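You operate a simulated robot arm through the tools that you are given. There is no shell and no other tool. Be economical: measure what you need, move in short steps, check, and stop when the job is done.

You are at the controls of a simulated robot arm. One attempt, no reset.

## Task
Soap the three union nuts and tighten the one that blows bubbles.
Fine: test air on for the search, off at the end; brush back on its spot.

It is judged by the outcome, as a careful person would: the job done as asked, and still so three seconds after it is handed in. It fails if anything else is knocked over, pushed out of place, dropped, spilled or broken.

## Robot
A 7-joint arm with a two-finger gripper, on a carriage that runs on a rail from [-2206, 245] to [159, -18] (x, y) and turns from -152 to 180 degrees about z. Base frame: it is fixed where the carriage stands at the start and does not move with it; the origin is on the floor, on the carriage's upright axis, x ahead of it, y to its left, z up. Lengths are in mm, angles in degrees, forces in N, time in s.
Its first joint turns from -149.0 to 149.0 degrees. Places, roughly: inlet lever [1000, 900, 1000]; soap pad [800, 400, 800]; spot before the soap pad [700, 400, 800]; switch dial [900, 300, 900]; tank bleed lever [900, 800, 1000]; test lever [900, 500, 1000]; union nut one [800, 800, 800]; union nut three [800, 600, 800]; union nut two [800, 700, 800]. Payload 2.45 kg.
The tool frame sits at the grasp point between the pads (the TCP): z along the fingers, y along the line on which they close. The tips reach 26 mm beyond it. Largest opening 96 mm; the body of the gripper starts 69 mm behind the TCP.
Orientation is that of the tool frame in the base frame, as a unit quaternion [x, y, z, w]. With the fingers straight down and closing along the base's y, the tool's x points along the base's -x, its y along +y and its z along -z.

## Interface
- The arm moves only by the tool jog_arm. Its argument "deltas" is a list of rows, each an object of numbers (a shift or turn left out is 0, a gripper value left out holds the last): "dx", "dy", "dz": the shift along the base's x, y, z in units of 40 mm (1.0 is 40 mm); "rx", "ry", "rz": the turn, a rotation vector about the base's x, y, z in units of 5 degrees (1.0 is 5 degrees); "fingers": the finger opening in cm, from 0 to 9.6. In form: [{"dx": .., "dy": .., "dz": .., "rx": .., "ry": .., "rz": .., "fingers": ..}, ...]. A call has 1 to 8 rows; each row shifts and turns the commanded pose from where the row before left it. A call with a number of a shift or a turn outside -1 to 1 is refused whole. A row lasts 0.2 s, in which the tool goes at most 50 mm and 8.6 degrees; a call with a longer step from one row to the next is refused whole, and so is a gripper value outside its range. A pose out of reach is approached as far as the arm can. The call stops where the force on the tool passes 90 N (or 10 N more than at its start, if that is more) or the arm is blocked; 0.2 s more then pass. The fingers move at their own pace and stop on an object; they squeeze with about 25 N. The grip force told is the motor's: it shows also when the fingers shut on nothing. Time passes only in rows, and 0.2 s behind the last, so rows that do not move let the fingers close. The reply holds the time, the measured pose of the TCP, the force on the tool along the base axes, the opening and the grip force, in the units named above and with some noise, with the torque about the TCP (base axes, N m) and any sound that the robot's microphone picked up, and new pictures: "pictures" is both (left out), scene, wrist or none.
- Cameras (640 x 400 px; columns grow to the right, rows downward): "scene" is now at [30.4, 219, 1610.3]; the picture's right is [0.47, -0.88, 0.00], its down [-0.59, -0.31, -0.75] and it looks along [0.66, 0.35, -0.67] (base axes); focal length 286 px, centre (320, 200). "wrist" rides on the gripper at [82, 3, -98] in the tool frame; the picture's right is [-0.04, 1.00, 0.00], its down [-0.73, -0.03, -0.68] and it looks along [-0.68, -0.03, 0.73] (tool axes); focal length 256 px, centre (320, 200). There is no depth. A picture from a camera that has moved, and an enlarged one, comes with that camera's place and axes in the base frame and with its lens. The place of the scene camera against the robot may be out by one fixed shift of up to 25 mm in any direction.
- slide_trunk(by): slides the trunk up (or, below 0, down) by that many mm; the arm and the scene camera ride with it, the base frame stays. It gives what a move gives, with no picture.
- steer(legs): drives the robot by 1 to 6 legs, each [ahead, left, turn to the left] in mm, mm and degrees, along the robot's own axes; the way and the turn of a leg run together, so that a leg with both is an arc; at most 1500 mm and 180 degrees a leg. The arm and the cameras ride along, it lands a little off, and it stops where it bumps. It keeps to its track: a leg is cut to what the track allows. It gives what a move gives, and a new picture of the scene camera.
- head_to(pan, tilt): turns the head with the scene camera to pan (to the left, within 155 degrees either way) and tilt (down, from -29 to 69), counted from straight ahead of the robot. It gives what a move gives, and a new picture of the scene camera.
- inspect(camera, box): a new picture of the part [left, top, right, bottom] of that camera's present view, enlarged. It takes no simulated time.
- job_done(): hands the job in; it is judged then, once.

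Work in short steps. Places have to be worked out from the pictures, the camera data and where the tool is seen: move nearer, look again, correct. Check each grasp and each placing, and mend what went wrong. You have 120 turns and 260 pictures in all, those below and enlarged ones among them. Open the gripper and draw the arm clear of the work before you hand the job in, unless the task says otherwise; then end with one line.

The tools are called after ">>>" as name(argument=value, ...) on one line, values as JSON. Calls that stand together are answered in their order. jog_arm: Moves the arm, as the interface text tells. Its arguments: {"type":"object","properties":{"deltas":{"type":"array","items":{"type":"object","properties":{"dx":{"type":"number"},"dy":{"type":"number"},"dz":{"type":"number"},"rx":{"type":"number"},"ry":{"type":"number"},"rz":{"type":"number"},"fingers":{"type":"number"}}}},"pictures":{"type":"string","enum":["both","scene","wrist","none"]}},"required":["deltas"]} The other tools are called the same way: slide_trunk (by) slides the trunk up or down; steer (legs) drives the base; head_to (pan, tilt) turns the head that bears the scene camera; inspect (camera, box) takes an enlarged picture of a part of a camera's view; job_done () hands the job in.

At the start:

```text
time: 0.0
eef_pos: [714.8, 262.2, 1189.9]
ee_rot: [0.0, 1.0, 0.0, 0.0]
force: [0.1, 0.1, 0.1]
wrist_torque: [-0.01, -0.01, 0.0]
width: 95.8
finger_force: 0.1
trunk travel left (down, up): [-600.0, 110.0]
robot x, y, heading: [1.5, -3.0, 0.1]
head pan, tilt: [28.1, 41.7]
```

scene: 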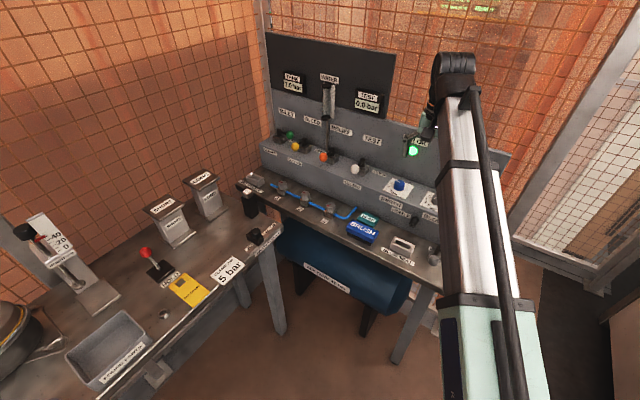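
wrist: 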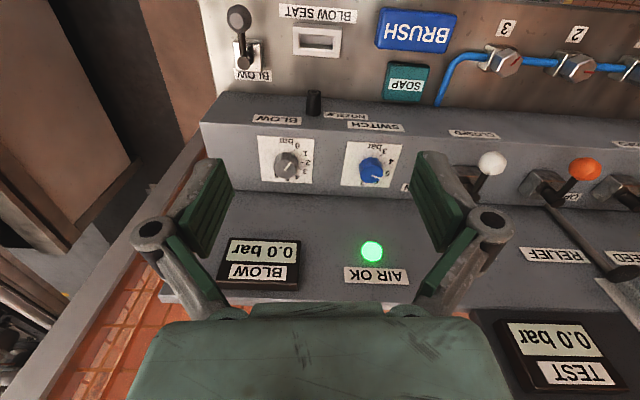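

I'll zoom in on the scene view to read the panel before moving.

>>> inspect(camera="scene", box=[240, 60, 440, 185])

>>> inspect(camera="scene", box=[230, 150, 450, 288])

>>> inspect(camera="wrist", box=[340, 0, 640, 190])

```text
3.20 times, centred on (340, 122) of scene
camera zoom: at [30.4, 219.0, 1610.3], right [0.47, -0.88, 0.0], down [-0.59, -0.31, -0.75], along [0.66, 0.35, -0.67], focal length 916 px, centre (256, 448)
```

zoom: 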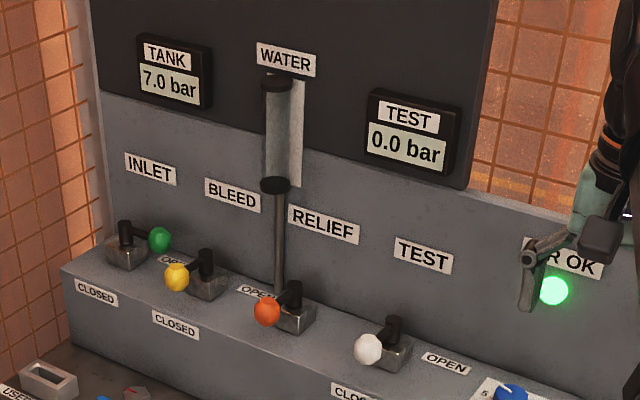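

```text
2.90 times, centred on (340, 219) of scene
camera zoom: at [30.4, 219.0, 1610.3], right [0.47, -0.88, 0.0], down [-0.59, -0.31, -0.75], along [0.66, 0.35, -0.67], focal length 830 px, centre (262, 145)
```

zoom: 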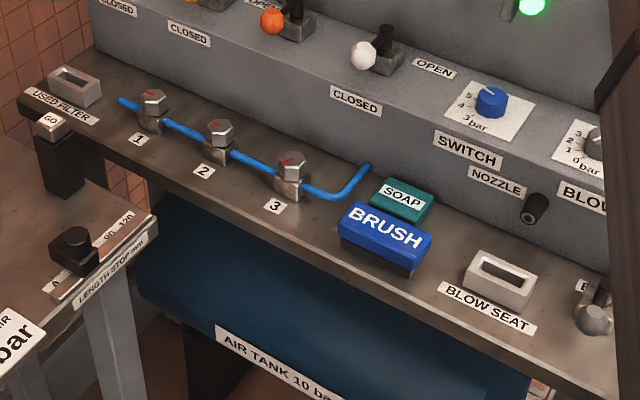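

```text
2.11 times, centred on (490, 95) of wrist
camera zoom: at [633.1, 264.7, 1288.5], right [0.04, 1.0, 0.0], down [0.73, -0.03, 0.68], along [0.68, -0.03, -0.73], focal length 539 px, centre (-38, 421)
```

zoom: 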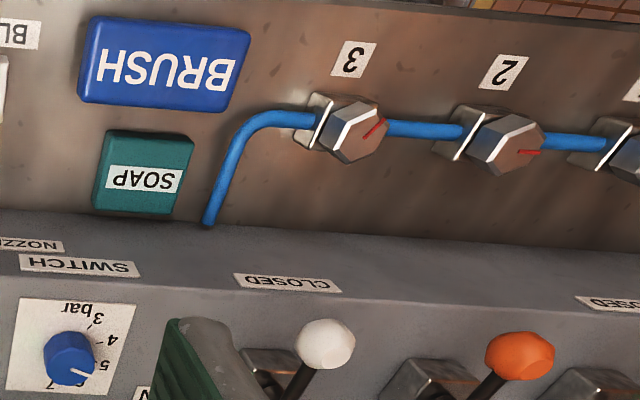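

Readings so far: inlet is open, and the test, relief and bleed levers are closed with their balls towards the front. Nuts are near (775, 570/685/800), which is far left. I'll draw the arm back a little, then drive the carriage to the front end of its track to gain reach.

>>> jog_arm(deltas=[{"dx": -1}, {"dx": -1}, {"dx": -1}], pictures="none")

>>> steer(legs=[[155, -15, 0]])

```text
time: 0.8
eef_pos: [602.0, 266.7, 1175.0]
ee_rot: [0.001, 1.0, 0.002, 0.006]
force: [-0.5, 0.7, 0.4]
wrist_torque: [0.0, -0.01, 0.05]
width: 96.1
finger_force: 0.0
out of reach, approached as far as the arm can: row 3
trunk travel left (down, up): [-600.0, 110.0]
robot x, y, heading: [0.5, 0.7, -0.0]
head pan, tilt: [28.1, 41.7]
```

```text
time: 2.2
eef_pos: [758.0, 249.5, 1174.3]
ee_rot: [0.0, 1.0, 0.002, 0.006]
force: [-0.6, 0.3, 0.0]
wrist_torque: [0.04, -0.01, 0.0]
width: 95.9
finger_force: 0.1
trunk travel left (down, up): [-600.0, 110.0]
robot x, y, heading: [155.3, -13.7, -0.0]
head pan, tilt: [28.1, 41.7]
camera scene: at [186.1, 201.7, 1610.3], right [0.47, -0.88, 0.0], down [-0.59, -0.31, -0.75], along [0.66, 0.35, -0.67], focal length 286 px, centre (320, 200)
```

scene: 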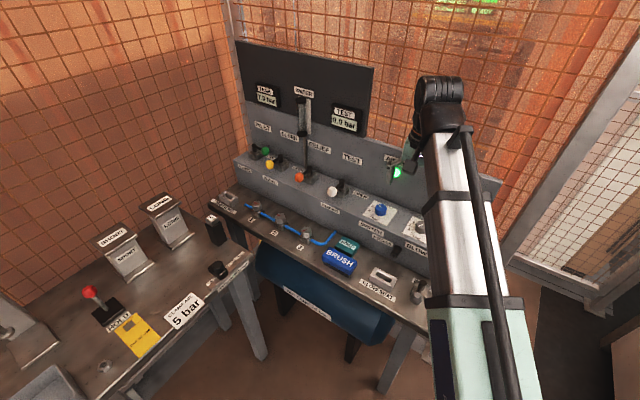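

The carriage is at the front end. I'll swing the tool left, staying high, so the wrist camera can see the lever and nuts.

>>> jog_arm(deltas=[{"dy": 1}, {"dy": 1}, {"dy": 1}, {"dy": 1}, {"dy": 1}, {"dy": 1, "dx": -0.5}, {"dy": 1, "dx": -0.5}, {}])

```text
time: 4.0
eef_pos: [719.3, 529.7, 1175.8]
ee_rot: [0.0, 1.0, 0.003, 0.006]
force: [-1.0, 0.5, -0.1]
wrist_torque: [-0.03, -0.02, -0.02]
width: 96.3
finger_force: 0.0
trunk travel left (down, up): [-600.0, 110.0]
robot x, y, heading: [157.0, -19.7, -0.2]
head pan, tilt: [28.1, 41.7]
camera scene: at [186.3, 202.1, 1610.2], right [0.47, -0.88, 0.0], down [-0.59, -0.31, -0.75], along [0.66, 0.35, -0.67], focal length 286 px, centre (320, 200)
camera wrist: at [636.6, 532.0, 1273.8], right [0.04, 1.0, 0.01], down [0.73, -0.03, 0.69], along [0.69, -0.02, -0.73], focal length 256 px, centre (320, 200)
```

scene: 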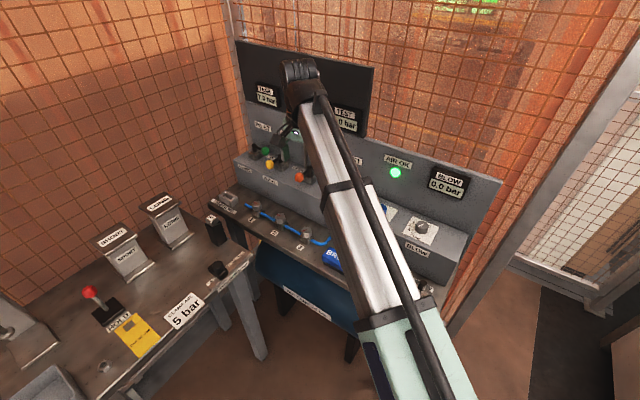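
wrist: 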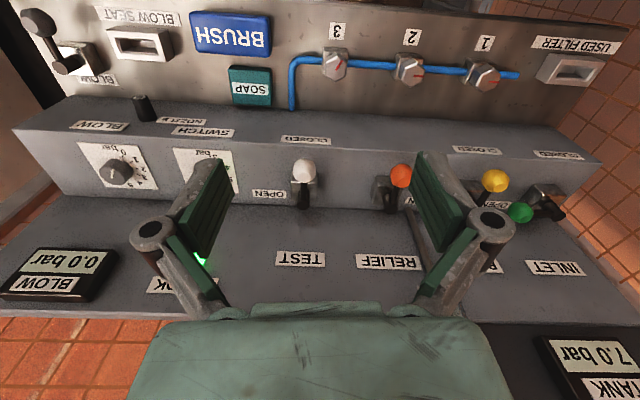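

Good view: white test lever ball is near (855, 502, 980). I'll zoom in on the lever and the nuts for geometry.

>>> inspect(camera="wrist", box=[230, 120, 390, 220])

>>> inspect(camera="wrist", box=[290, 20, 530, 120])

>>> inspect(camera="wrist", box=[430, 140, 600, 246])

>>> inspect(camera="wrist", box=[170, 0, 330, 120])

```text
4.00 times, centred on (310, 170) of wrist
camera zoom: at [636.6, 532.0, 1273.8], right [0.04, 1.0, 0.01], down [0.73, -0.03, 0.69], along [0.69, -0.02, -0.73], focal length 1024 px, centre (360, 320)
```

zoom: 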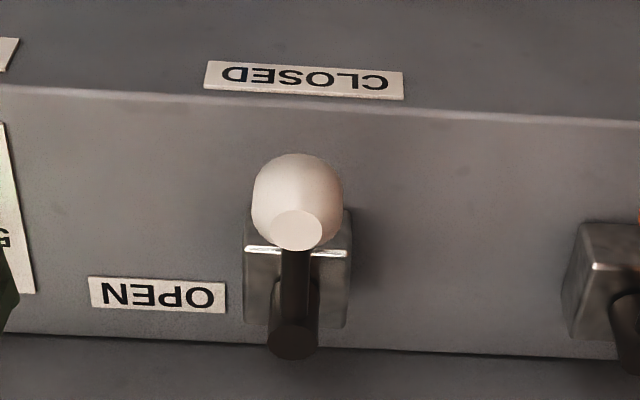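

```text
2.67 times, centred on (410, 70) of wrist
camera zoom: at [636.6, 532.0, 1273.8], right [0.04, 1.0, 0.01], down [0.73, -0.03, 0.69], along [0.69, -0.02, -0.73], focal length 683 px, centre (80, 547)
```

zoom: 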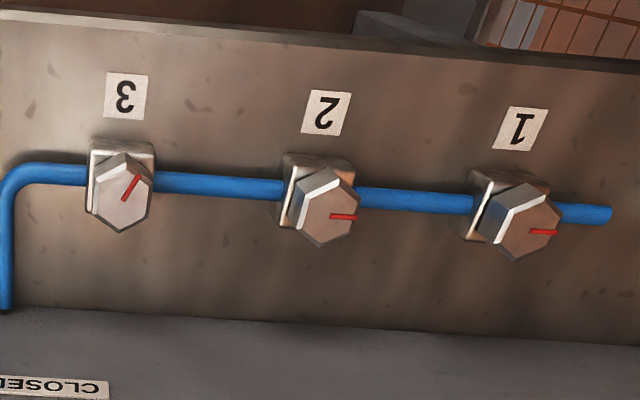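

```text
3.76 times, centred on (515, 193) of wrist
camera zoom: at [636.6, 532.0, 1273.8], right [0.04, 1.0, 0.01], down [0.73, -0.03, 0.69], along [0.69, -0.02, -0.73], focal length 964 px, centre (-414, 226)
```

zoom: 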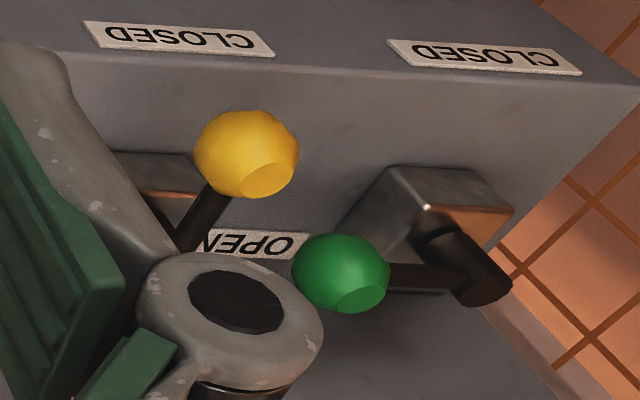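

```text
3.33 times, centred on (250, 60) of wrist
camera zoom: at [636.6, 532.0, 1273.8], right [0.04, 1.0, 0.01], down [0.73, -0.03, 0.69], along [0.69, -0.02, -0.73], focal length 853 px, centre (553, 667)
```

zoom: 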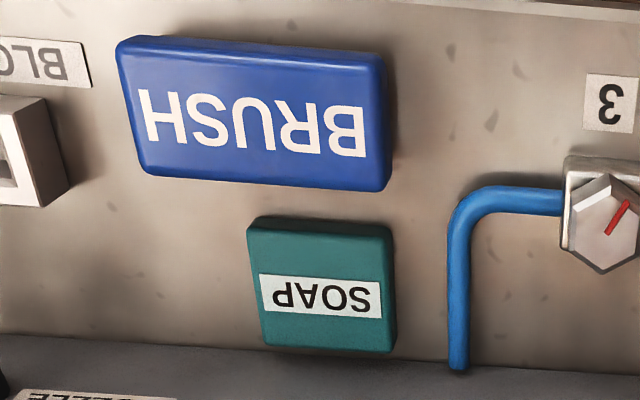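

Levers turn about vertical posts; the test ball is about 67 mm from its post at (922, 497), and open is towards -y. I'll close the fingers and come in on the +y side of the ball.

>>> jog_arm(deltas=[{"dx": 0.92, "dy": 0.1, "dz": -0.5, "fingers": 0}, {"dx": 0.92, "dy": 0.1, "dz": -0.5}, {"dx": 0.92, "dy": 0.1, "dz": -0.5}, {"dx": 0.92, "dy": 0.1, "dz": -0.5}, {}])

```text
time: 5.2
eef_pos: [866.0, 547.0, 1096.5]
ee_rot: [-0.001, 1.0, 0.002, 0.006]
force: [0.9, 0.1, -0.2]
wrist_torque: [-0.03, 0.01, 0.01]
width: 0.2
finger_force: 25.2
trunk travel left (down, up): [-600.0, 110.0]
robot x, y, heading: [156.5, -16.1, -0.1]
head pan, tilt: [28.1, 41.7]
camera scene: at [186.6, 201.8, 1610.3], right [0.47, -0.88, 0.0], down [-0.59, -0.31, -0.75], along [0.66, 0.35, -0.67], focal length 286 px, centre (320, 200)
camera wrist: at [782.7, 548.8, 1194.1], right [0.04, 1.0, 0.01], down [0.73, -0.03, 0.69], along [0.69, -0.02, -0.73], focal length 256 px, centre (320, 200)
```

scene: 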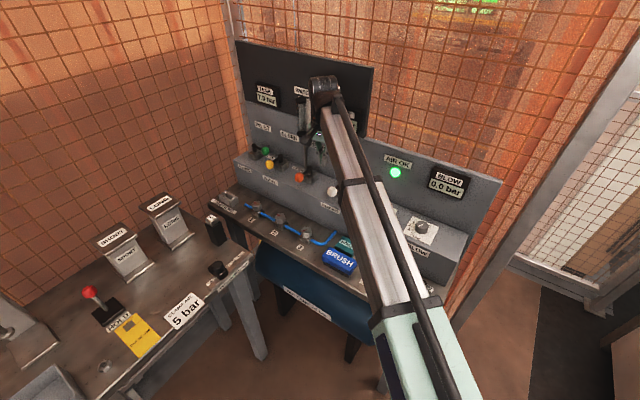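
wrist: 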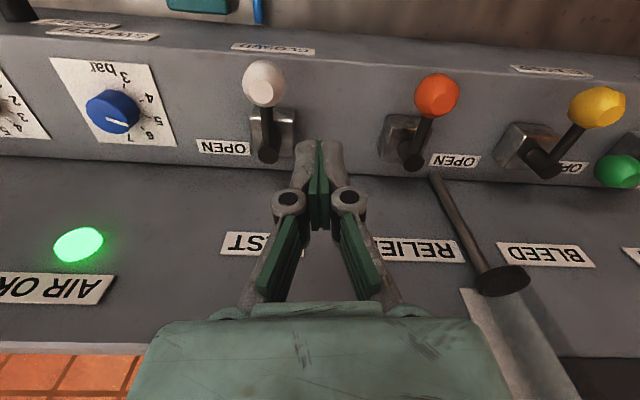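

The ball is confirmed at (855, 502, 980). I'll lower the closed fingers beside it on the +y side.

>>> jog_arm(deltas=[{"dz": -1}, {"dz": -1}, {"dz": -0.5}, {}])

```text
time: 6.2
eef_pos: [863.8, 546.5, 995.1]
ee_rot: [0.0, 1.0, 0.002, 0.006]
force: [0.3, -0.4, -0.1]
wrist_torque: [-0.01, -0.01, 0.03]
width: 0.3
finger_force: 24.9
trunk travel left (down, up): [-600.0, 110.0]
robot x, y, heading: [151.2, -17.3, -0.1]
head pan, tilt: [28.1, 41.7]
camera scene: at [186.4, 201.7, 1610.3], right [0.47, -0.88, 0.0], down [-0.59, -0.31, -0.75], along [0.66, 0.35, -0.67], focal length 286 px, centre (320, 200)
camera wrist: at [781.9, 548.2, 1093.6], right [0.04, 1.0, 0.01], down [0.73, -0.03, 0.69], along [0.69, -0.02, -0.73], focal length 256 px, centre (320, 200)
```

scene: 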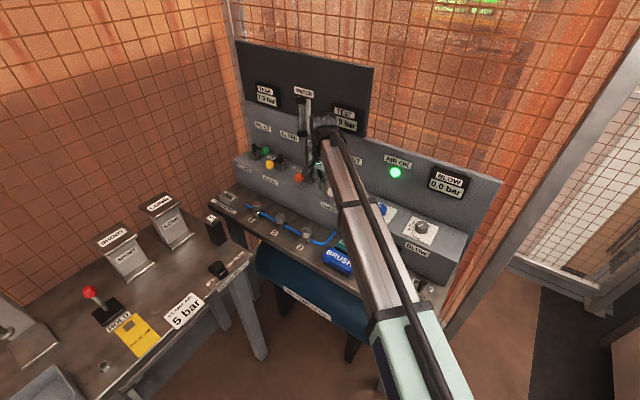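
wrist: 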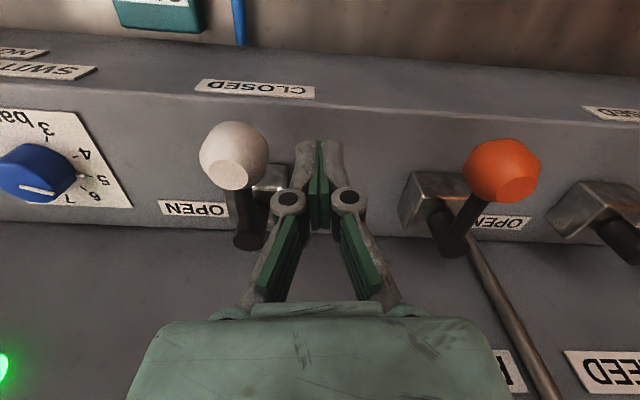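

The fingertips are level with the ball. I'll push it round the arc towards open.

>>> jog_arm(deltas=[{"dx": -0.34, "dy": -0.75}, {"dx": -0.06, "dy": -0.63}, {"dx": 0.17, "dy": -0.63}, {"dx": 0.36, "dy": -0.51}, {"dx": 0.47, "dy": -0.34}, {}])

```text
time: 7.6
eef_pos: [880.9, 436.3, 994.7]
ee_rot: [-0.003, 1.0, 0.004, 0.002]
force: [-41.7, 13.6, -6.1]
wrist_torque: [0.06, 0.68, 0.16]
width: 6.0
finger_force: 29.0
trunk travel left (down, up): [-600.0, 110.0]
robot x, y, heading: [158.3, -15.5, 0.0]
head pan, tilt: [28.1, 41.7]
camera scene: at [181.0, 203.9, 1609.9], right [0.47, -0.88, 0.0], down [-0.58, -0.32, -0.75], along [0.66, 0.35, -0.66], focal length 286 px, centre (320, 200)
camera wrist: at [799.9, 437.2, 1094.1], right [0.03, 1.0, 0.01], down [0.73, -0.03, 0.68], along [0.68, -0.02, -0.73], focal length 256 px, centre (320, 200)
```

scene: 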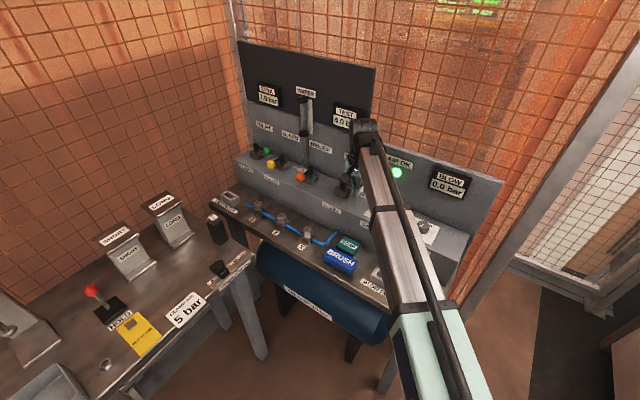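
wrist: 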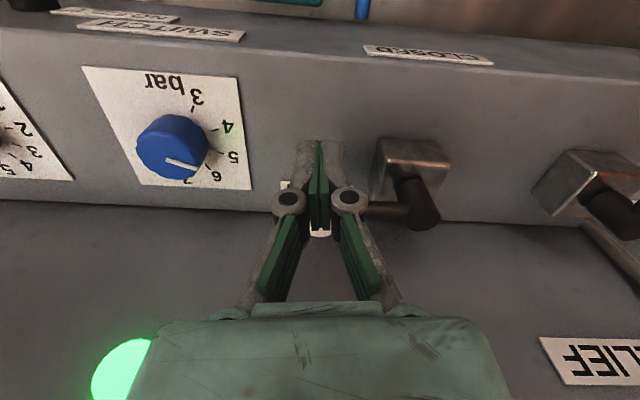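

The lever lies along -y against its stop, and the test gauge has changed. I'll back off, rise, and check the gauges.

>>> jog_arm(deltas=[{"dx": -0.7}, {"dx": -0.5, "dz": 0.5}, {"dz": 1}, {"dz": 1}, {"dz": 1, "fingers": 8}])

>>> inspect(camera="scene", box=[230, 60, 430, 200])

```text
time: 8.8
eef_pos: [841.5, 432.9, 1135.7]
ee_rot: [-0.001, 1.0, 0.002, 0.006]
force: [0.5, 0.0, -0.4]
wrist_torque: [-0.01, 0.01, 0.03]
width: 79.8
finger_force: 0.0
trunk travel left (down, up): [-600.0, 110.0]
robot x, y, heading: [159.9, -15.1, 0.2]
head pan, tilt: [28.1, 41.7]
camera scene: at [186.3, 201.7, 1610.2], right [0.47, -0.88, 0.0], down [-0.59, -0.31, -0.75], along [0.66, 0.35, -0.67], focal length 286 px, centre (320, 200)
camera wrist: at [758.4, 433.8, 1234.2], right [0.04, 1.0, 0.01], down [0.73, -0.03, 0.69], along [0.69, -0.02, -0.73], focal length 256 px, centre (320, 200)
```

scene: 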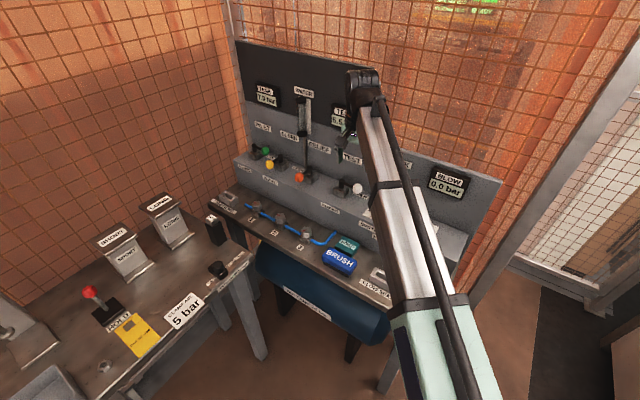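
wrist: 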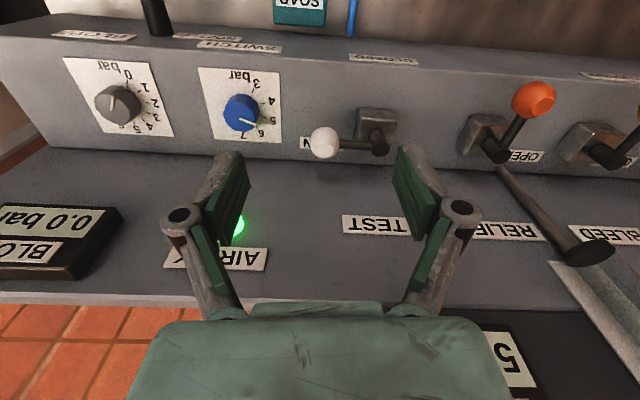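

```text
2.86 times, centred on (330, 130) of scene
camera zoom: at [186.3, 201.7, 1610.2], right [0.47, -0.88, 0.0], down [-0.59, -0.31, -0.75], along [0.66, 0.35, -0.67], focal length 818 px, centre (291, 400)
```

zoom: 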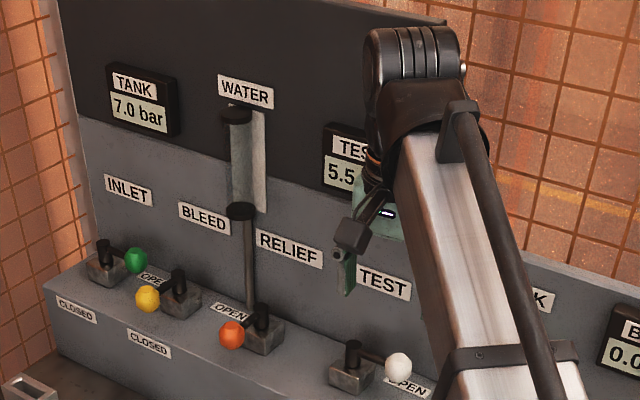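

Test air is on (test gauge 5.5 bar and rising). Next the brush, with its top near (711, 404, 838) and its long side along y: I'll move over it while turning the tool 90° to grip across its width.

>>> jog_arm(deltas=[{"dx": -0.6, "dy": -0.1, "rz": 1}, {"dx": -0.6, "dy": -0.1, "rz": 1}, {"dx": -0.6, "dy": -0.1, "dz": -0.3, "rz": 1}, {"dx": -0.6, "dy": -0.1, "dz": -0.3, "rz": 1}, {"dx": -0.6, "dy": -0.1, "dz": -0.3, "rz": 1}, {"dx": -0.25, "dy": -0.1, "dz": -0.3, "rz": 1}, {"dy": -0.1, "dz": -0.4, "rz": 1}, {"dz": -0.4, "rz": 1}], pictures="none")

>>> jog_arm(deltas=[{"rz": 1}, {"rz": 1}, {"rz": 1}, {"rz": 1}, {"rz": 1}, {"rz": 1}, {"rz": 1}, {"rz": 1, "fingers": 9.6}])

```text
time: 10.6
eef_pos: [711.1, 403.4, 1053.7]
ee_rot: [-0.343, 0.939, 0.004, 0.006]
force: [0.0, 0.1, -0.8]
wrist_torque: [0.03, -0.01, 0.02]
width: 80.0
finger_force: 0.0
trunk travel left (down, up): [-600.0, 110.0]
robot x, y, heading: [157.2, -20.7, 0.1]
head pan, tilt: [28.1, 41.7]
```

```text
time: 12.4
eef_pos: [711.2, 402.0, 1055.6]
ee_rot: [-0.644, 0.765, 0.006, 0.003]
force: [0.6, 0.1, 0.0]
wrist_torque: [0.02, 0.01, -0.02]
width: 96.2
finger_force: 0.0
trunk travel left (down, up): [-600.0, 110.0]
robot x, y, heading: [156.0, -24.6, -0.0]
head pan, tilt: [28.1, 41.7]
camera scene: at [186.3, 201.7, 1610.3], right [0.47, -0.88, 0.0], down [-0.59, -0.31, -0.75], along [0.66, 0.35, -0.67], focal length 286 px, centre (320, 200)
camera wrist: at [694.9, 321.4, 1153.4], right [-0.98, 0.21, 0.01], down [0.16, 0.71, 0.69], along [0.14, 0.67, -0.73], focal length 256 px, centre (320, 200)
```

scene: 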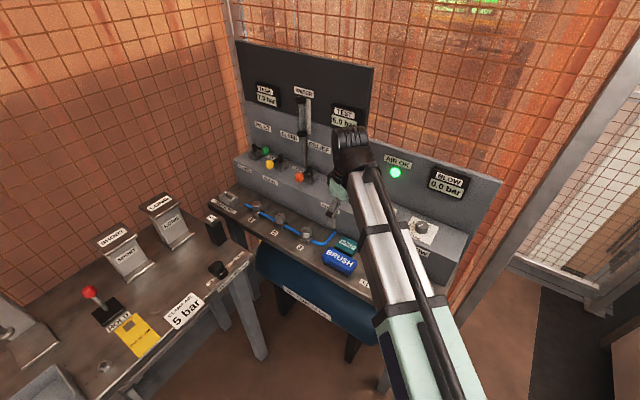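
wrist: 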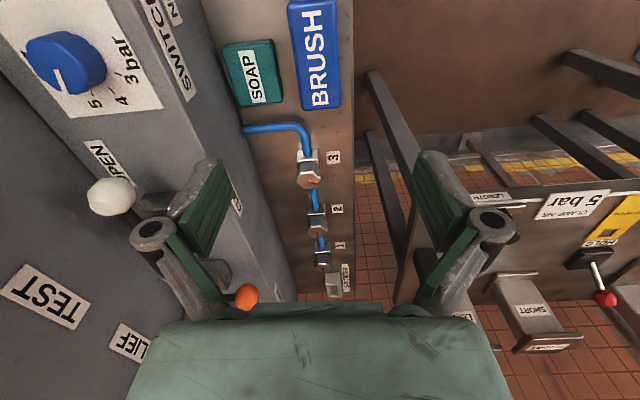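

The tool is at 80°. The bench is yawed about -5°, so I'll turn 5° more, lower to 920, and look.

>>> jog_arm(deltas=[{"rz": 1, "dz": -0.8}, {"dz": -0.9}, {"dz": -0.9}, {"dz": -0.8}, {}])

>>> inspect(camera="scene", box=[280, 200, 420, 300])

```text
time: 13.6
eef_pos: [713.2, 403.0, 918.6]
ee_rot: [-0.676, 0.737, 0.006, 0.003]
force: [-0.6, 0.8, 0.6]
wrist_torque: [0.0, 0.01, 0.01]
width: 96.3
finger_force: 0.0
trunk travel left (down, up): [-600.0, 110.0]
robot x, y, heading: [149.9, -15.3, 0.2]
head pan, tilt: [28.1, 41.7]
camera scene: at [186.4, 201.8, 1610.3], right [0.47, -0.88, 0.0], down [-0.59, -0.31, -0.75], along [0.66, 0.35, -0.67], focal length 286 px, centre (320, 200)
camera wrist: at [702.6, 320.4, 1015.9], right [-0.99, 0.13, 0.01], down [0.1, 0.72, 0.69], along [0.08, 0.68, -0.73], focal length 256 px, centre (320, 200)
```

scene: 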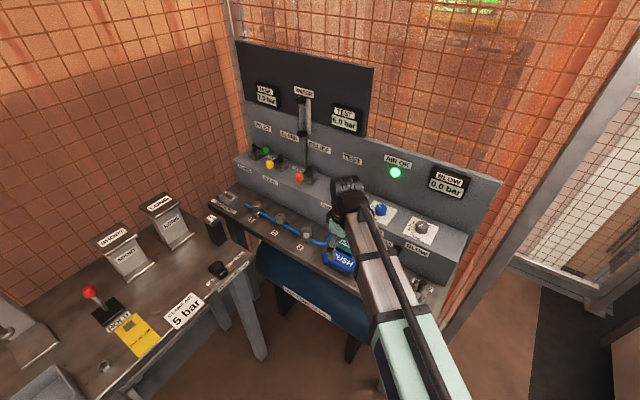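
wrist: 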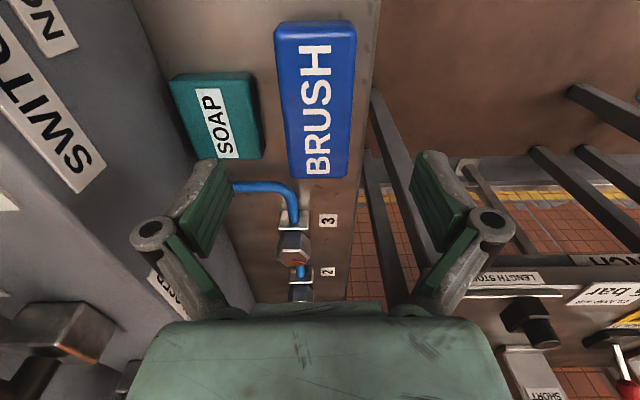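

```text
4.00 times, centred on (350, 250) of scene
camera zoom: at [186.4, 201.8, 1610.3], right [0.47, -0.88, 0.0], down [-0.59, -0.31, -0.75], along [0.66, 0.35, -0.67], focal length 1145 px, centre (200, 0)
```

zoom: 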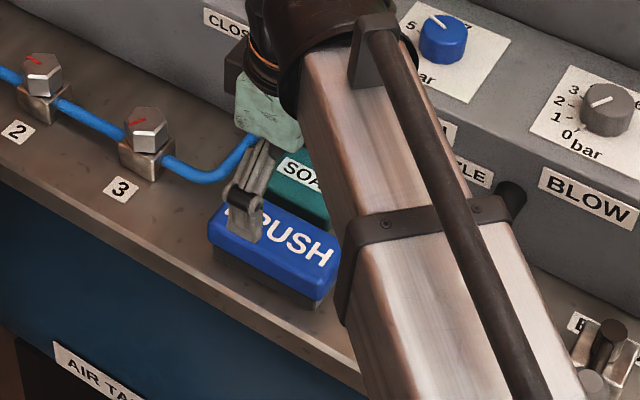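

The brush top measures 49 mm across and 100 mm long, centred at (713, 402), with the soap pad edge near x≈760. I'll narrow the opening to 64 mm to clear the pad and lower part way.

>>> jog_arm(deltas=[{"fingers": 6.4}, {"dz": -0.6}, {"dz": -0.6}, {}])

>>> inspect(camera="scene", box=[300, 200, 400, 290])

```text
time: 14.6
eef_pos: [711.7, 403.0, 869.2]
ee_rot: [-0.675, 0.737, 0.005, 0.003]
force: [0.0, -0.2, 0.2]
wrist_torque: [0.01, -0.02, 0.0]
width: 64.0
finger_force: 0.0
trunk travel left (down, up): [-600.0, 110.0]
robot x, y, heading: [155.9, -11.9, 0.1]
head pan, tilt: [28.1, 41.7]
camera scene: at [186.4, 201.7, 1610.3], right [0.47, -0.88, 0.0], down [-0.59, -0.31, -0.75], along [0.66, 0.35, -0.67], focal length 286 px, centre (320, 200)
camera wrist: at [701.8, 321.0, 968.1], right [-0.99, 0.13, 0.01], down [0.1, 0.72, 0.69], along [0.08, 0.68, -0.73], focal length 256 px, centre (320, 200)
```

scene: 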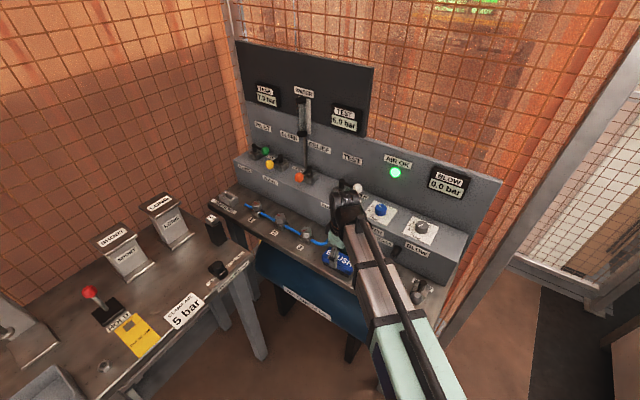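
wrist: 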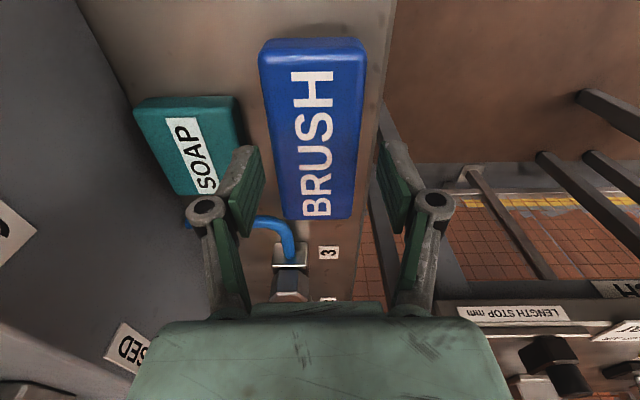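

```text
4.44 times, centred on (350, 245) of scene
camera zoom: at [186.4, 201.7, 1610.3], right [0.47, -0.88, 0.0], down [-0.59, -0.31, -0.75], along [0.66, 0.35, -0.67], focal length 1272 px, centre (187, 0)
```

zoom: 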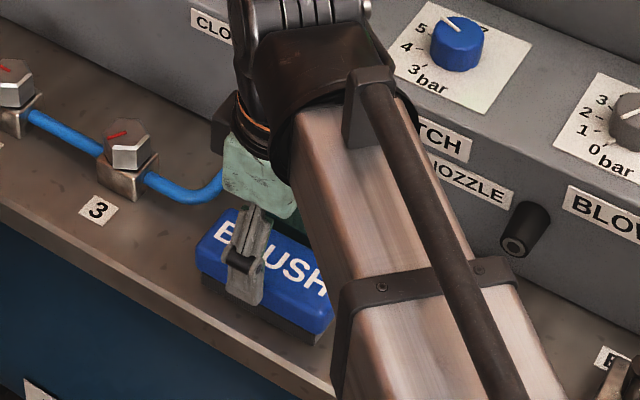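

Alignment is good, with the brush centred between the fingers. I'll lower to TCP ≈ 830 and close.

>>> jog_arm(deltas=[{"dz": -0.5, "dx": 0.04, "dy": -0.05}, {"dz": -0.47}, {}])

```text
time: 15.4
eef_pos: [713.7, 401.7, 832.3]
ee_rot: [-0.675, 0.738, 0.006, 0.003]
force: [0.2, 0.2, 0.0]
wrist_torque: [-0.02, -0.02, 0.04]
width: 63.9
finger_force: 0.1
trunk travel left (down, up): [-600.0, 110.0]
robot x, y, heading: [156.7, -16.8, 0.3]
head pan, tilt: [28.1, 41.7]
camera scene: at [186.4, 201.7, 1610.3], right [0.47, -0.88, 0.0], down [-0.59, -0.31, -0.75], along [0.66, 0.35, -0.67], focal length 286 px, centre (320, 200)
camera wrist: at [703.4, 318.9, 929.8], right [-0.99, 0.13, 0.01], down [0.1, 0.72, 0.69], along [0.08, 0.68, -0.73], focal length 256 px, centre (320, 200)
```

scene: 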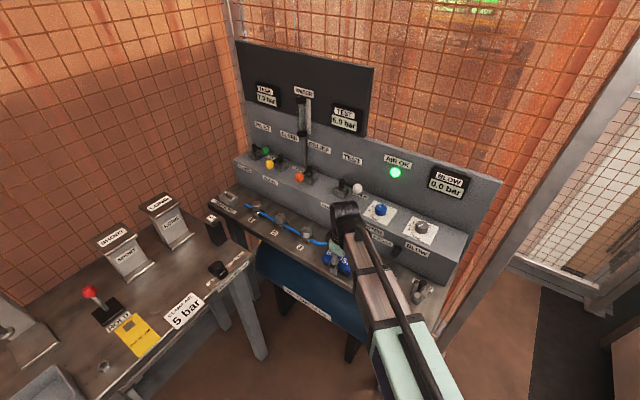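
wrist: 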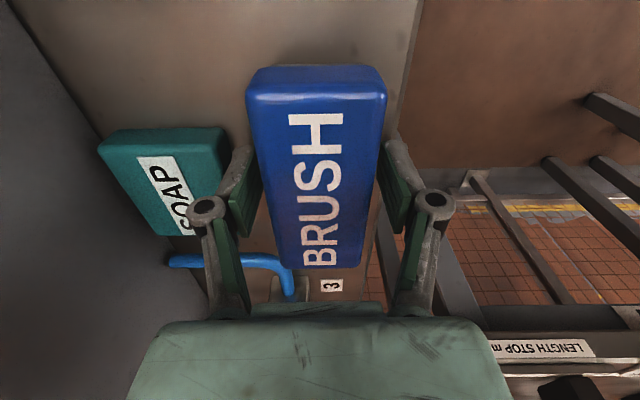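

The fingers straddle the brush. I'll close on it; the place to return it to is the current pose (713.7, 401.7, 832).

>>> jog_arm(deltas=[{"fingers": 3}, {}, {}], pictures="wrist")

```text
time: 16.2
eef_pos: [713.0, 402.3, 832.2]
ee_rot: [-0.675, 0.738, 0.006, 0.003]
force: [0.4, -0.2, 0.4]
wrist_torque: [0.1, 0.01, -0.02]
width: 48.6
finger_force: 25.1
trunk travel left (down, up): [-600.0, 110.0]
robot x, y, heading: [155.1, -16.6, -0.1]
head pan, tilt: [28.1, 41.7]
camera wrist: at [703.3, 318.9, 930.1], right [-0.99, 0.13, 0.01], down [0.1, 0.72, 0.69], along [0.08, 0.68, -0.73], focal length 256 px, centre (320, 200)
```

wrist: 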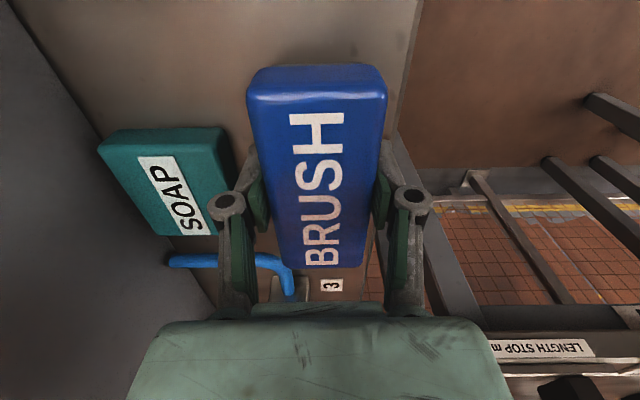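

Gripped at 48.6 mm. I'll lift 80 mm and look at the brush underside and the soap pad.

>>> jog_arm(deltas=[{"dz": 0.7}, {"dz": 0.7}, {"dz": 0.7}, {}])

>>> inspect(camera="scene", box=[270, 180, 410, 280])

```text
time: 17.2
eef_pos: [713.4, 400.6, 915.8]
ee_rot: [-0.675, 0.737, 0.007, 0.002]
force: [-0.6, -0.9, -0.8]
wrist_torque: [-0.02, 0.02, -0.01]
width: 48.5
finger_force: 24.7
trunk travel left (down, up): [-600.0, 110.0]
robot x, y, heading: [154.5, -15.3, 0.1]
head pan, tilt: [28.1, 41.7]
camera scene: at [186.3, 201.7, 1610.3], right [0.47, -0.88, 0.0], down [-0.59, -0.31, -0.75], along [0.66, 0.35, -0.67], focal length 286 px, centre (320, 200)
camera wrist: at [703.6, 318.5, 1014.4], right [-0.99, 0.13, 0.01], down [0.1, 0.72, 0.69], along [0.08, 0.68, -0.73], focal length 256 px, centre (320, 200)
```

scene: 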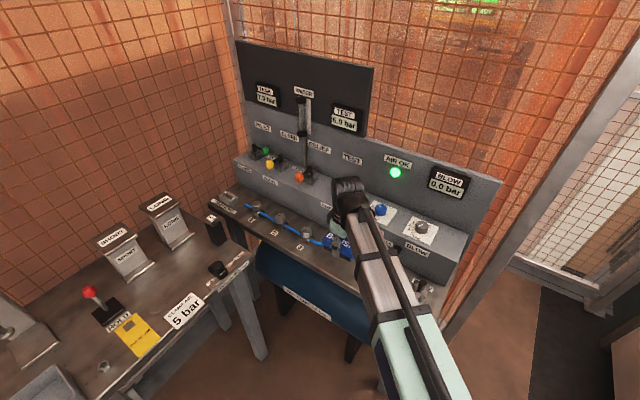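
wrist: 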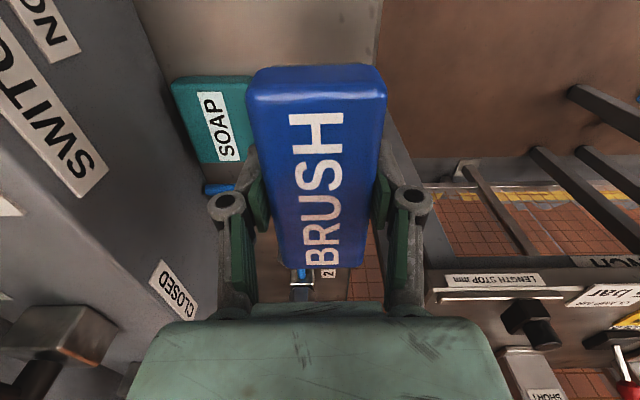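

```text
4.00 times, centred on (340, 230) of scene
camera zoom: at [186.3, 201.7, 1610.3], right [0.47, -0.88, 0.0], down [-0.59, -0.31, -0.75], along [0.66, 0.35, -0.67], focal length 1145 px, centre (240, 80)
```

zoom: 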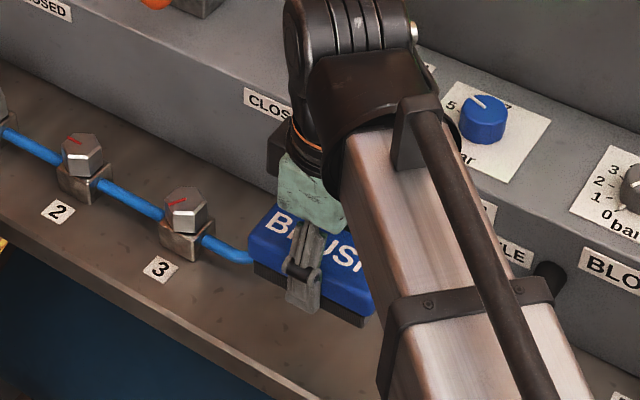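

The brush is held level, with the soap pad centred near (796, 403). To keep the hand clear of the box front (≈830) I'll aim for x≈776, overlapping the pad's front half, and stop above it to look.

>>> jog_arm(deltas=[{"dx": 0.8}, {"dx": 0.77}, {"dz": -0.5}, {}])

>>> inspect(camera="scene", box=[280, 180, 420, 280])

```text
time: 18.2
eef_pos: [776.3, 402.7, 894.9]
ee_rot: [-0.676, 0.737, 0.006, 0.003]
force: [-0.9, 0.3, -1.8]
wrist_torque: [0.03, -0.04, 0.01]
width: 48.5
finger_force: 25.1
trunk travel left (down, up): [-600.0, 110.0]
robot x, y, heading: [155.3, -18.0, -0.0]
head pan, tilt: [28.1, 41.7]
camera scene: at [186.4, 201.8, 1610.3], right [0.47, -0.88, 0.0], down [-0.59, -0.31, -0.75], along [0.66, 0.35, -0.67], focal length 286 px, centre (320, 200)
camera wrist: at [766.2, 319.5, 992.8], right [-0.99, 0.13, 0.01], down [0.1, 0.72, 0.69], along [0.08, 0.68, -0.73], focal length 256 px, centre (320, 200)
```

scene: 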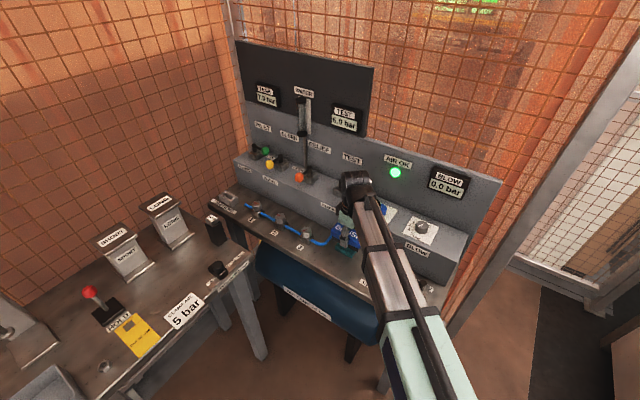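
wrist: 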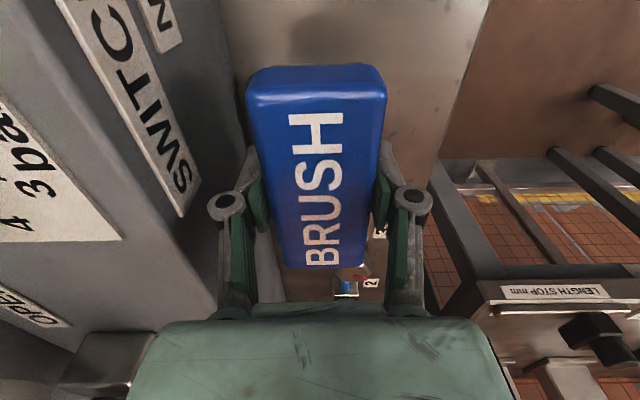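

```text
4.00 times, centred on (350, 230) of scene
camera zoom: at [186.4, 201.8, 1610.3], right [0.47, -0.88, 0.0], down [-0.59, -0.31, -0.75], along [0.66, 0.35, -0.67], focal length 1145 px, centre (200, 80)
```

zoom: 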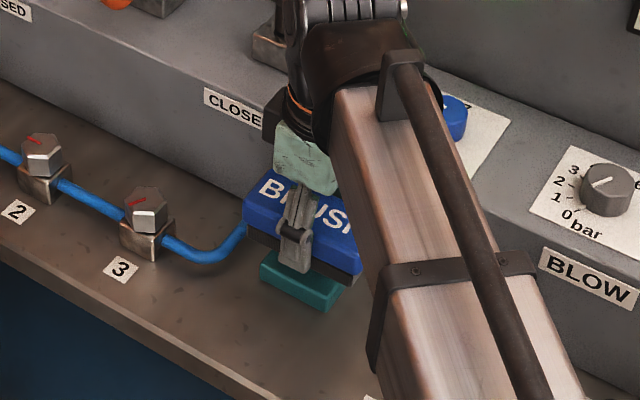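

The brush is above the front part of the pad with some room left. I'll lower in small steps watching the force.

>>> jog_arm(deltas=[{"dz": -0.4}, {"dz": -0.3}, {}], pictures="none")

>>> inspect(camera="scene", box=[280, 180, 420, 280])

```text
time: 19.0
eef_pos: [776.8, 401.5, 866.4]
ee_rot: [-0.676, 0.737, 0.006, 0.003]
force: [0.2, -0.7, -1.4]
wrist_torque: [-0.02, -0.01, 0.01]
width: 48.7
finger_force: 24.7
trunk travel left (down, up): [-600.0, 110.0]
robot x, y, heading: [154.5, -14.6, -0.0]
head pan, tilt: [28.1, 41.7]
```

```text
4.00 times, centred on (350, 230) of scene
camera zoom: at [186.5, 201.8, 1610.3], right [0.47, -0.88, 0.0], down [-0.59, -0.31, -0.75], along [0.66, 0.35, -0.67], focal length 1145 px, centre (200, 80)
```

zoom: 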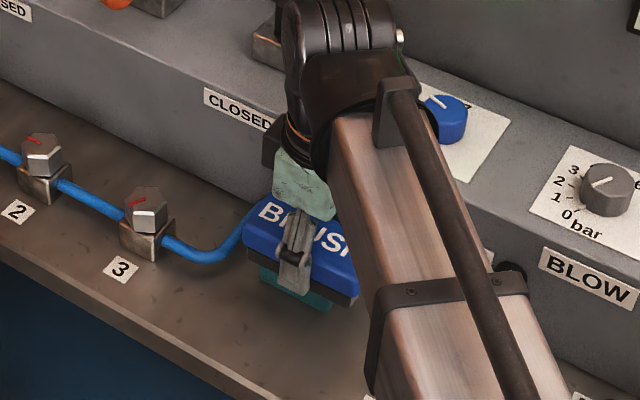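

Nearly touching and the hand is clear of the box. I'll lower in 3 mm steps until contact.

>>> jog_arm(deltas=[{"dz": -0.1}, {"dz": -0.08}, {"dz": -0.08}, {}], pictures="none")

```text
time: 20.0
eef_pos: [776.9, 400.9, 857.5]
ee_rot: [-0.675, 0.738, 0.006, 0.002]
force: [-0.8, 0.3, -0.2]
wrist_torque: [-0.02, -0.03, -0.01]
width: 48.7
finger_force: 24.8
trunk travel left (down, up): [-600.0, 110.0]
robot x, y, heading: [154.1, -13.1, 0.2]
head pan, tilt: [28.1, 41.7]
```

>>> jog_arm(deltas=[{"dz": -0.08}, {"dz": -0.08}, {}], pictures="none")

>>> inspect(camera="scene", box=[310, 210, 390, 270])

```text
time: 20.8
eef_pos: [775.9, 401.6, 853.1]
ee_rot: [-0.676, 0.737, 0.006, 0.004]
force: [2.2, 1.3, 18.7]
wrist_torque: [0.04, -0.11, -0.05]
width: 49.1
finger_force: 24.7
trunk travel left (down, up): [-600.0, 110.0]
robot x, y, heading: [153.1, -13.3, 0.0]
head pan, tilt: [28.1, 41.7]
```

```text
6.67 times, centred on (350, 240) of scene
camera zoom: at [185.1, 200.8, 1610.7], right [0.47, -0.88, 0.0], down [-0.59, -0.31, -0.75], along [0.66, 0.35, -0.66], focal length 1909 px, centre (120, -67)
```

zoom: 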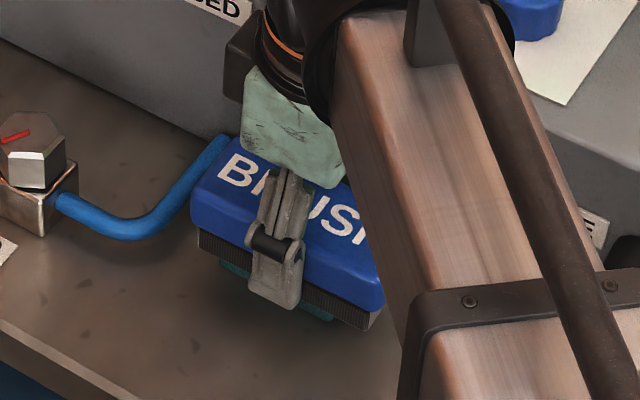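

Contact on the pad: 19 N at z 853. I'll do a short gentle wipe, then lift.

>>> jog_arm(deltas=[{"dz": 0.04}, {"dy": 0.2}, {"dy": -0.4}, {"dy": 0.2}, {}, {"dz": 0.7}, {"dz": 0.7}, {}], pictures="wrist")

>>> inspect(camera="scene", box=[280, 180, 420, 280])

```text
time: 22.6
eef_pos: [774.6, 400.2, 906.7]
ee_rot: [-0.676, 0.737, 0.006, 0.002]
force: [-0.1, -0.2, -1.4]
wrist_torque: [0.01, 0.01, 0.0]
width: 49.0
finger_force: 25.1
trunk travel left (down, up): [-600.0, 110.0]
robot x, y, heading: [156.7, -21.1, -0.3]
head pan, tilt: [28.1, 41.7]
camera wrist: at [765.3, 318.3, 1005.5], right [-0.99, 0.13, 0.01], down [0.1, 0.72, 0.69], along [0.08, 0.68, -0.73], focal length 256 px, centre (320, 200)
```

wrist: 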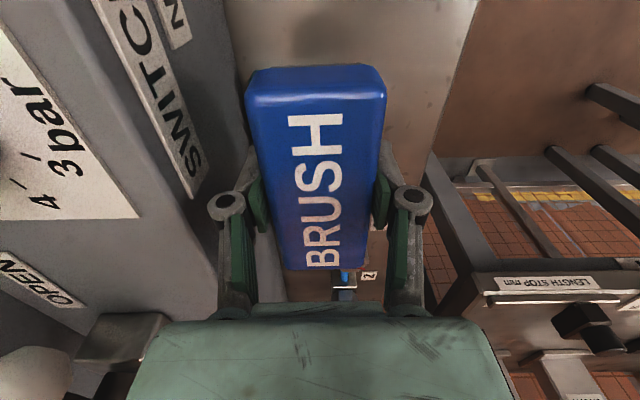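

```text
4.00 times, centred on (350, 230) of scene
camera zoom: at [186.4, 201.7, 1610.3], right [0.47, -0.88, 0.0], down [-0.59, -0.31, -0.75], along [0.66, 0.35, -0.67], focal length 1145 px, centre (200, 80)
```

zoom: 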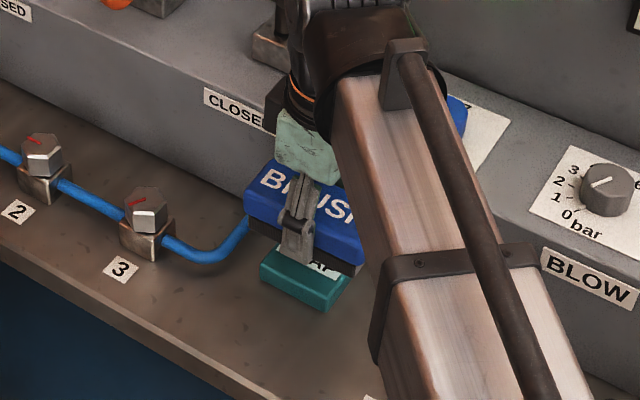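

The pad is in place. Nut tops come out near (761, 554), (772, 672), (782, 789) at z ≈ 850. I'll carry the brush over nut 3.

>>> jog_arm(deltas=[{"dz": 0.6}, {"dy": 1, "dx": -0.1}, {"dy": 1, "dx": -0.1}, {"dy": 1, "dx": -0.1}, {"dy": 0.85, "dx": -0.04}, {}])

>>> inspect(camera="scene", box=[240, 180, 380, 280])

```text
time: 24.0
eef_pos: [762.7, 555.1, 931.3]
ee_rot: [-0.676, 0.737, 0.006, 0.004]
force: [0.2, -0.6, -1.6]
wrist_torque: [-0.02, -0.02, 0.02]
width: 48.7
finger_force: 25.1
trunk travel left (down, up): [-600.0, 110.0]
robot x, y, heading: [154.6, -20.2, 0.3]
head pan, tilt: [28.1, 41.7]
camera scene: at [186.4, 202.1, 1610.2], right [0.47, -0.88, 0.0], down [-0.59, -0.31, -0.75], along [0.66, 0.35, -0.67], focal length 286 px, centre (320, 200)
camera wrist: at [753.7, 471.9, 1029.9], right [-0.99, 0.13, 0.01], down [0.1, 0.72, 0.69], along [0.08, 0.68, -0.73], focal length 256 px, centre (320, 200)
```

scene: 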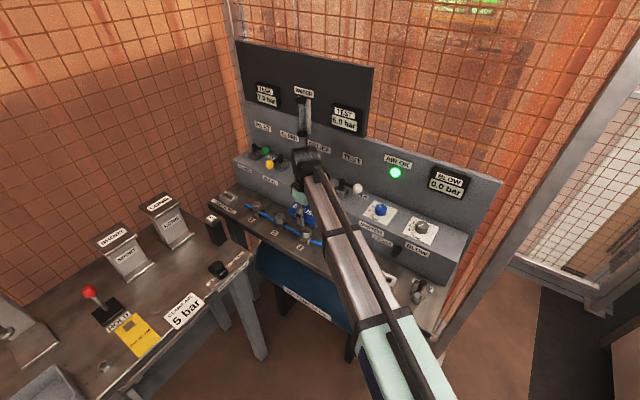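
wrist: 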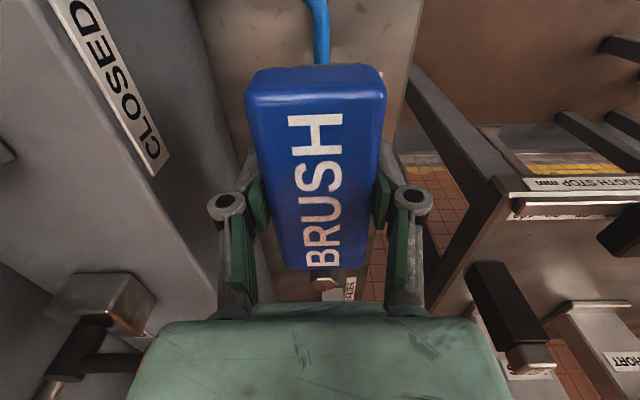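

```text
4.00 times, centred on (310, 230) of scene
camera zoom: at [186.4, 202.1, 1610.2], right [0.47, -0.88, 0.0], down [-0.59, -0.31, -0.75], along [0.66, 0.35, -0.67], focal length 1145 px, centre (360, 80)
```

zoom: 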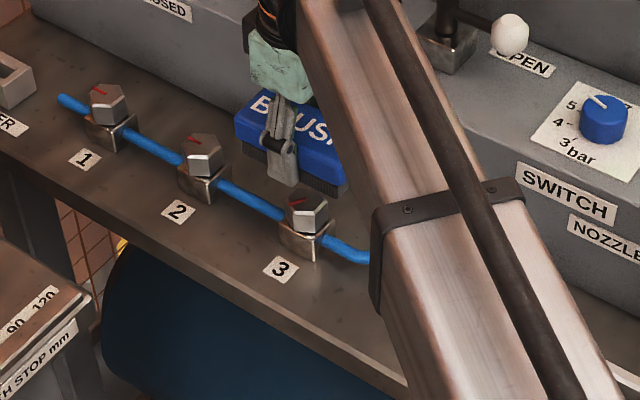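

The brush is over nut 3. I'll lower, gently at the end.

>>> jog_arm(deltas=[{"dz": -0.5}, {"dz": -0.25}, {"dz": -0.1}, {"dz": -0.1}, {}], pictures="none")

>>> inspect(camera="scene", box=[260, 190, 360, 260])

```text
time: 25.2
eef_pos: [763.0, 555.2, 894.6]
ee_rot: [-0.676, 0.737, 0.006, 0.002]
force: [0.2, 0.4, -1.4]
wrist_torque: [0.0, 0.01, -0.03]
width: 48.8
finger_force: 25.7
trunk travel left (down, up): [-600.0, 110.0]
robot x, y, heading: [158.2, -14.8, -0.1]
head pan, tilt: [28.1, 41.7]
```

```text
5.71 times, centred on (310, 225) of scene
camera zoom: at [186.5, 201.8, 1610.3], right [0.47, -0.88, 0.0], down [-0.59, -0.31, -0.75], along [0.66, 0.35, -0.67], focal length 1636 px, centre (377, 57)
```

zoom: 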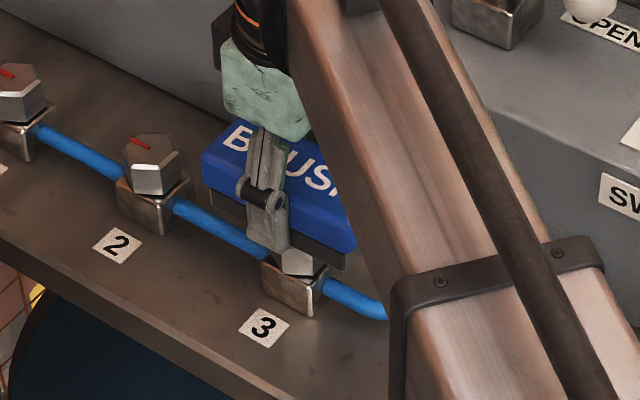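

>>> jog_arm(deltas=[{"dz": -0.1}, {"dz": -0.08}, {}], pictures="none")

```text
time: 26.0
eef_pos: [761.5, 554.8, 887.8]
ee_rot: [-0.675, 0.738, 0.006, 0.003]
force: [0.4, 0.2, 0.4]
wrist_torque: [-0.02, 0.02, -0.03]
width: 48.6
finger_force: 25.0
trunk travel left (down, up): [-600.0, 110.0]
robot x, y, heading: [156.4, -18.4, 0.0]
head pan, tilt: [28.1, 41.7]
```

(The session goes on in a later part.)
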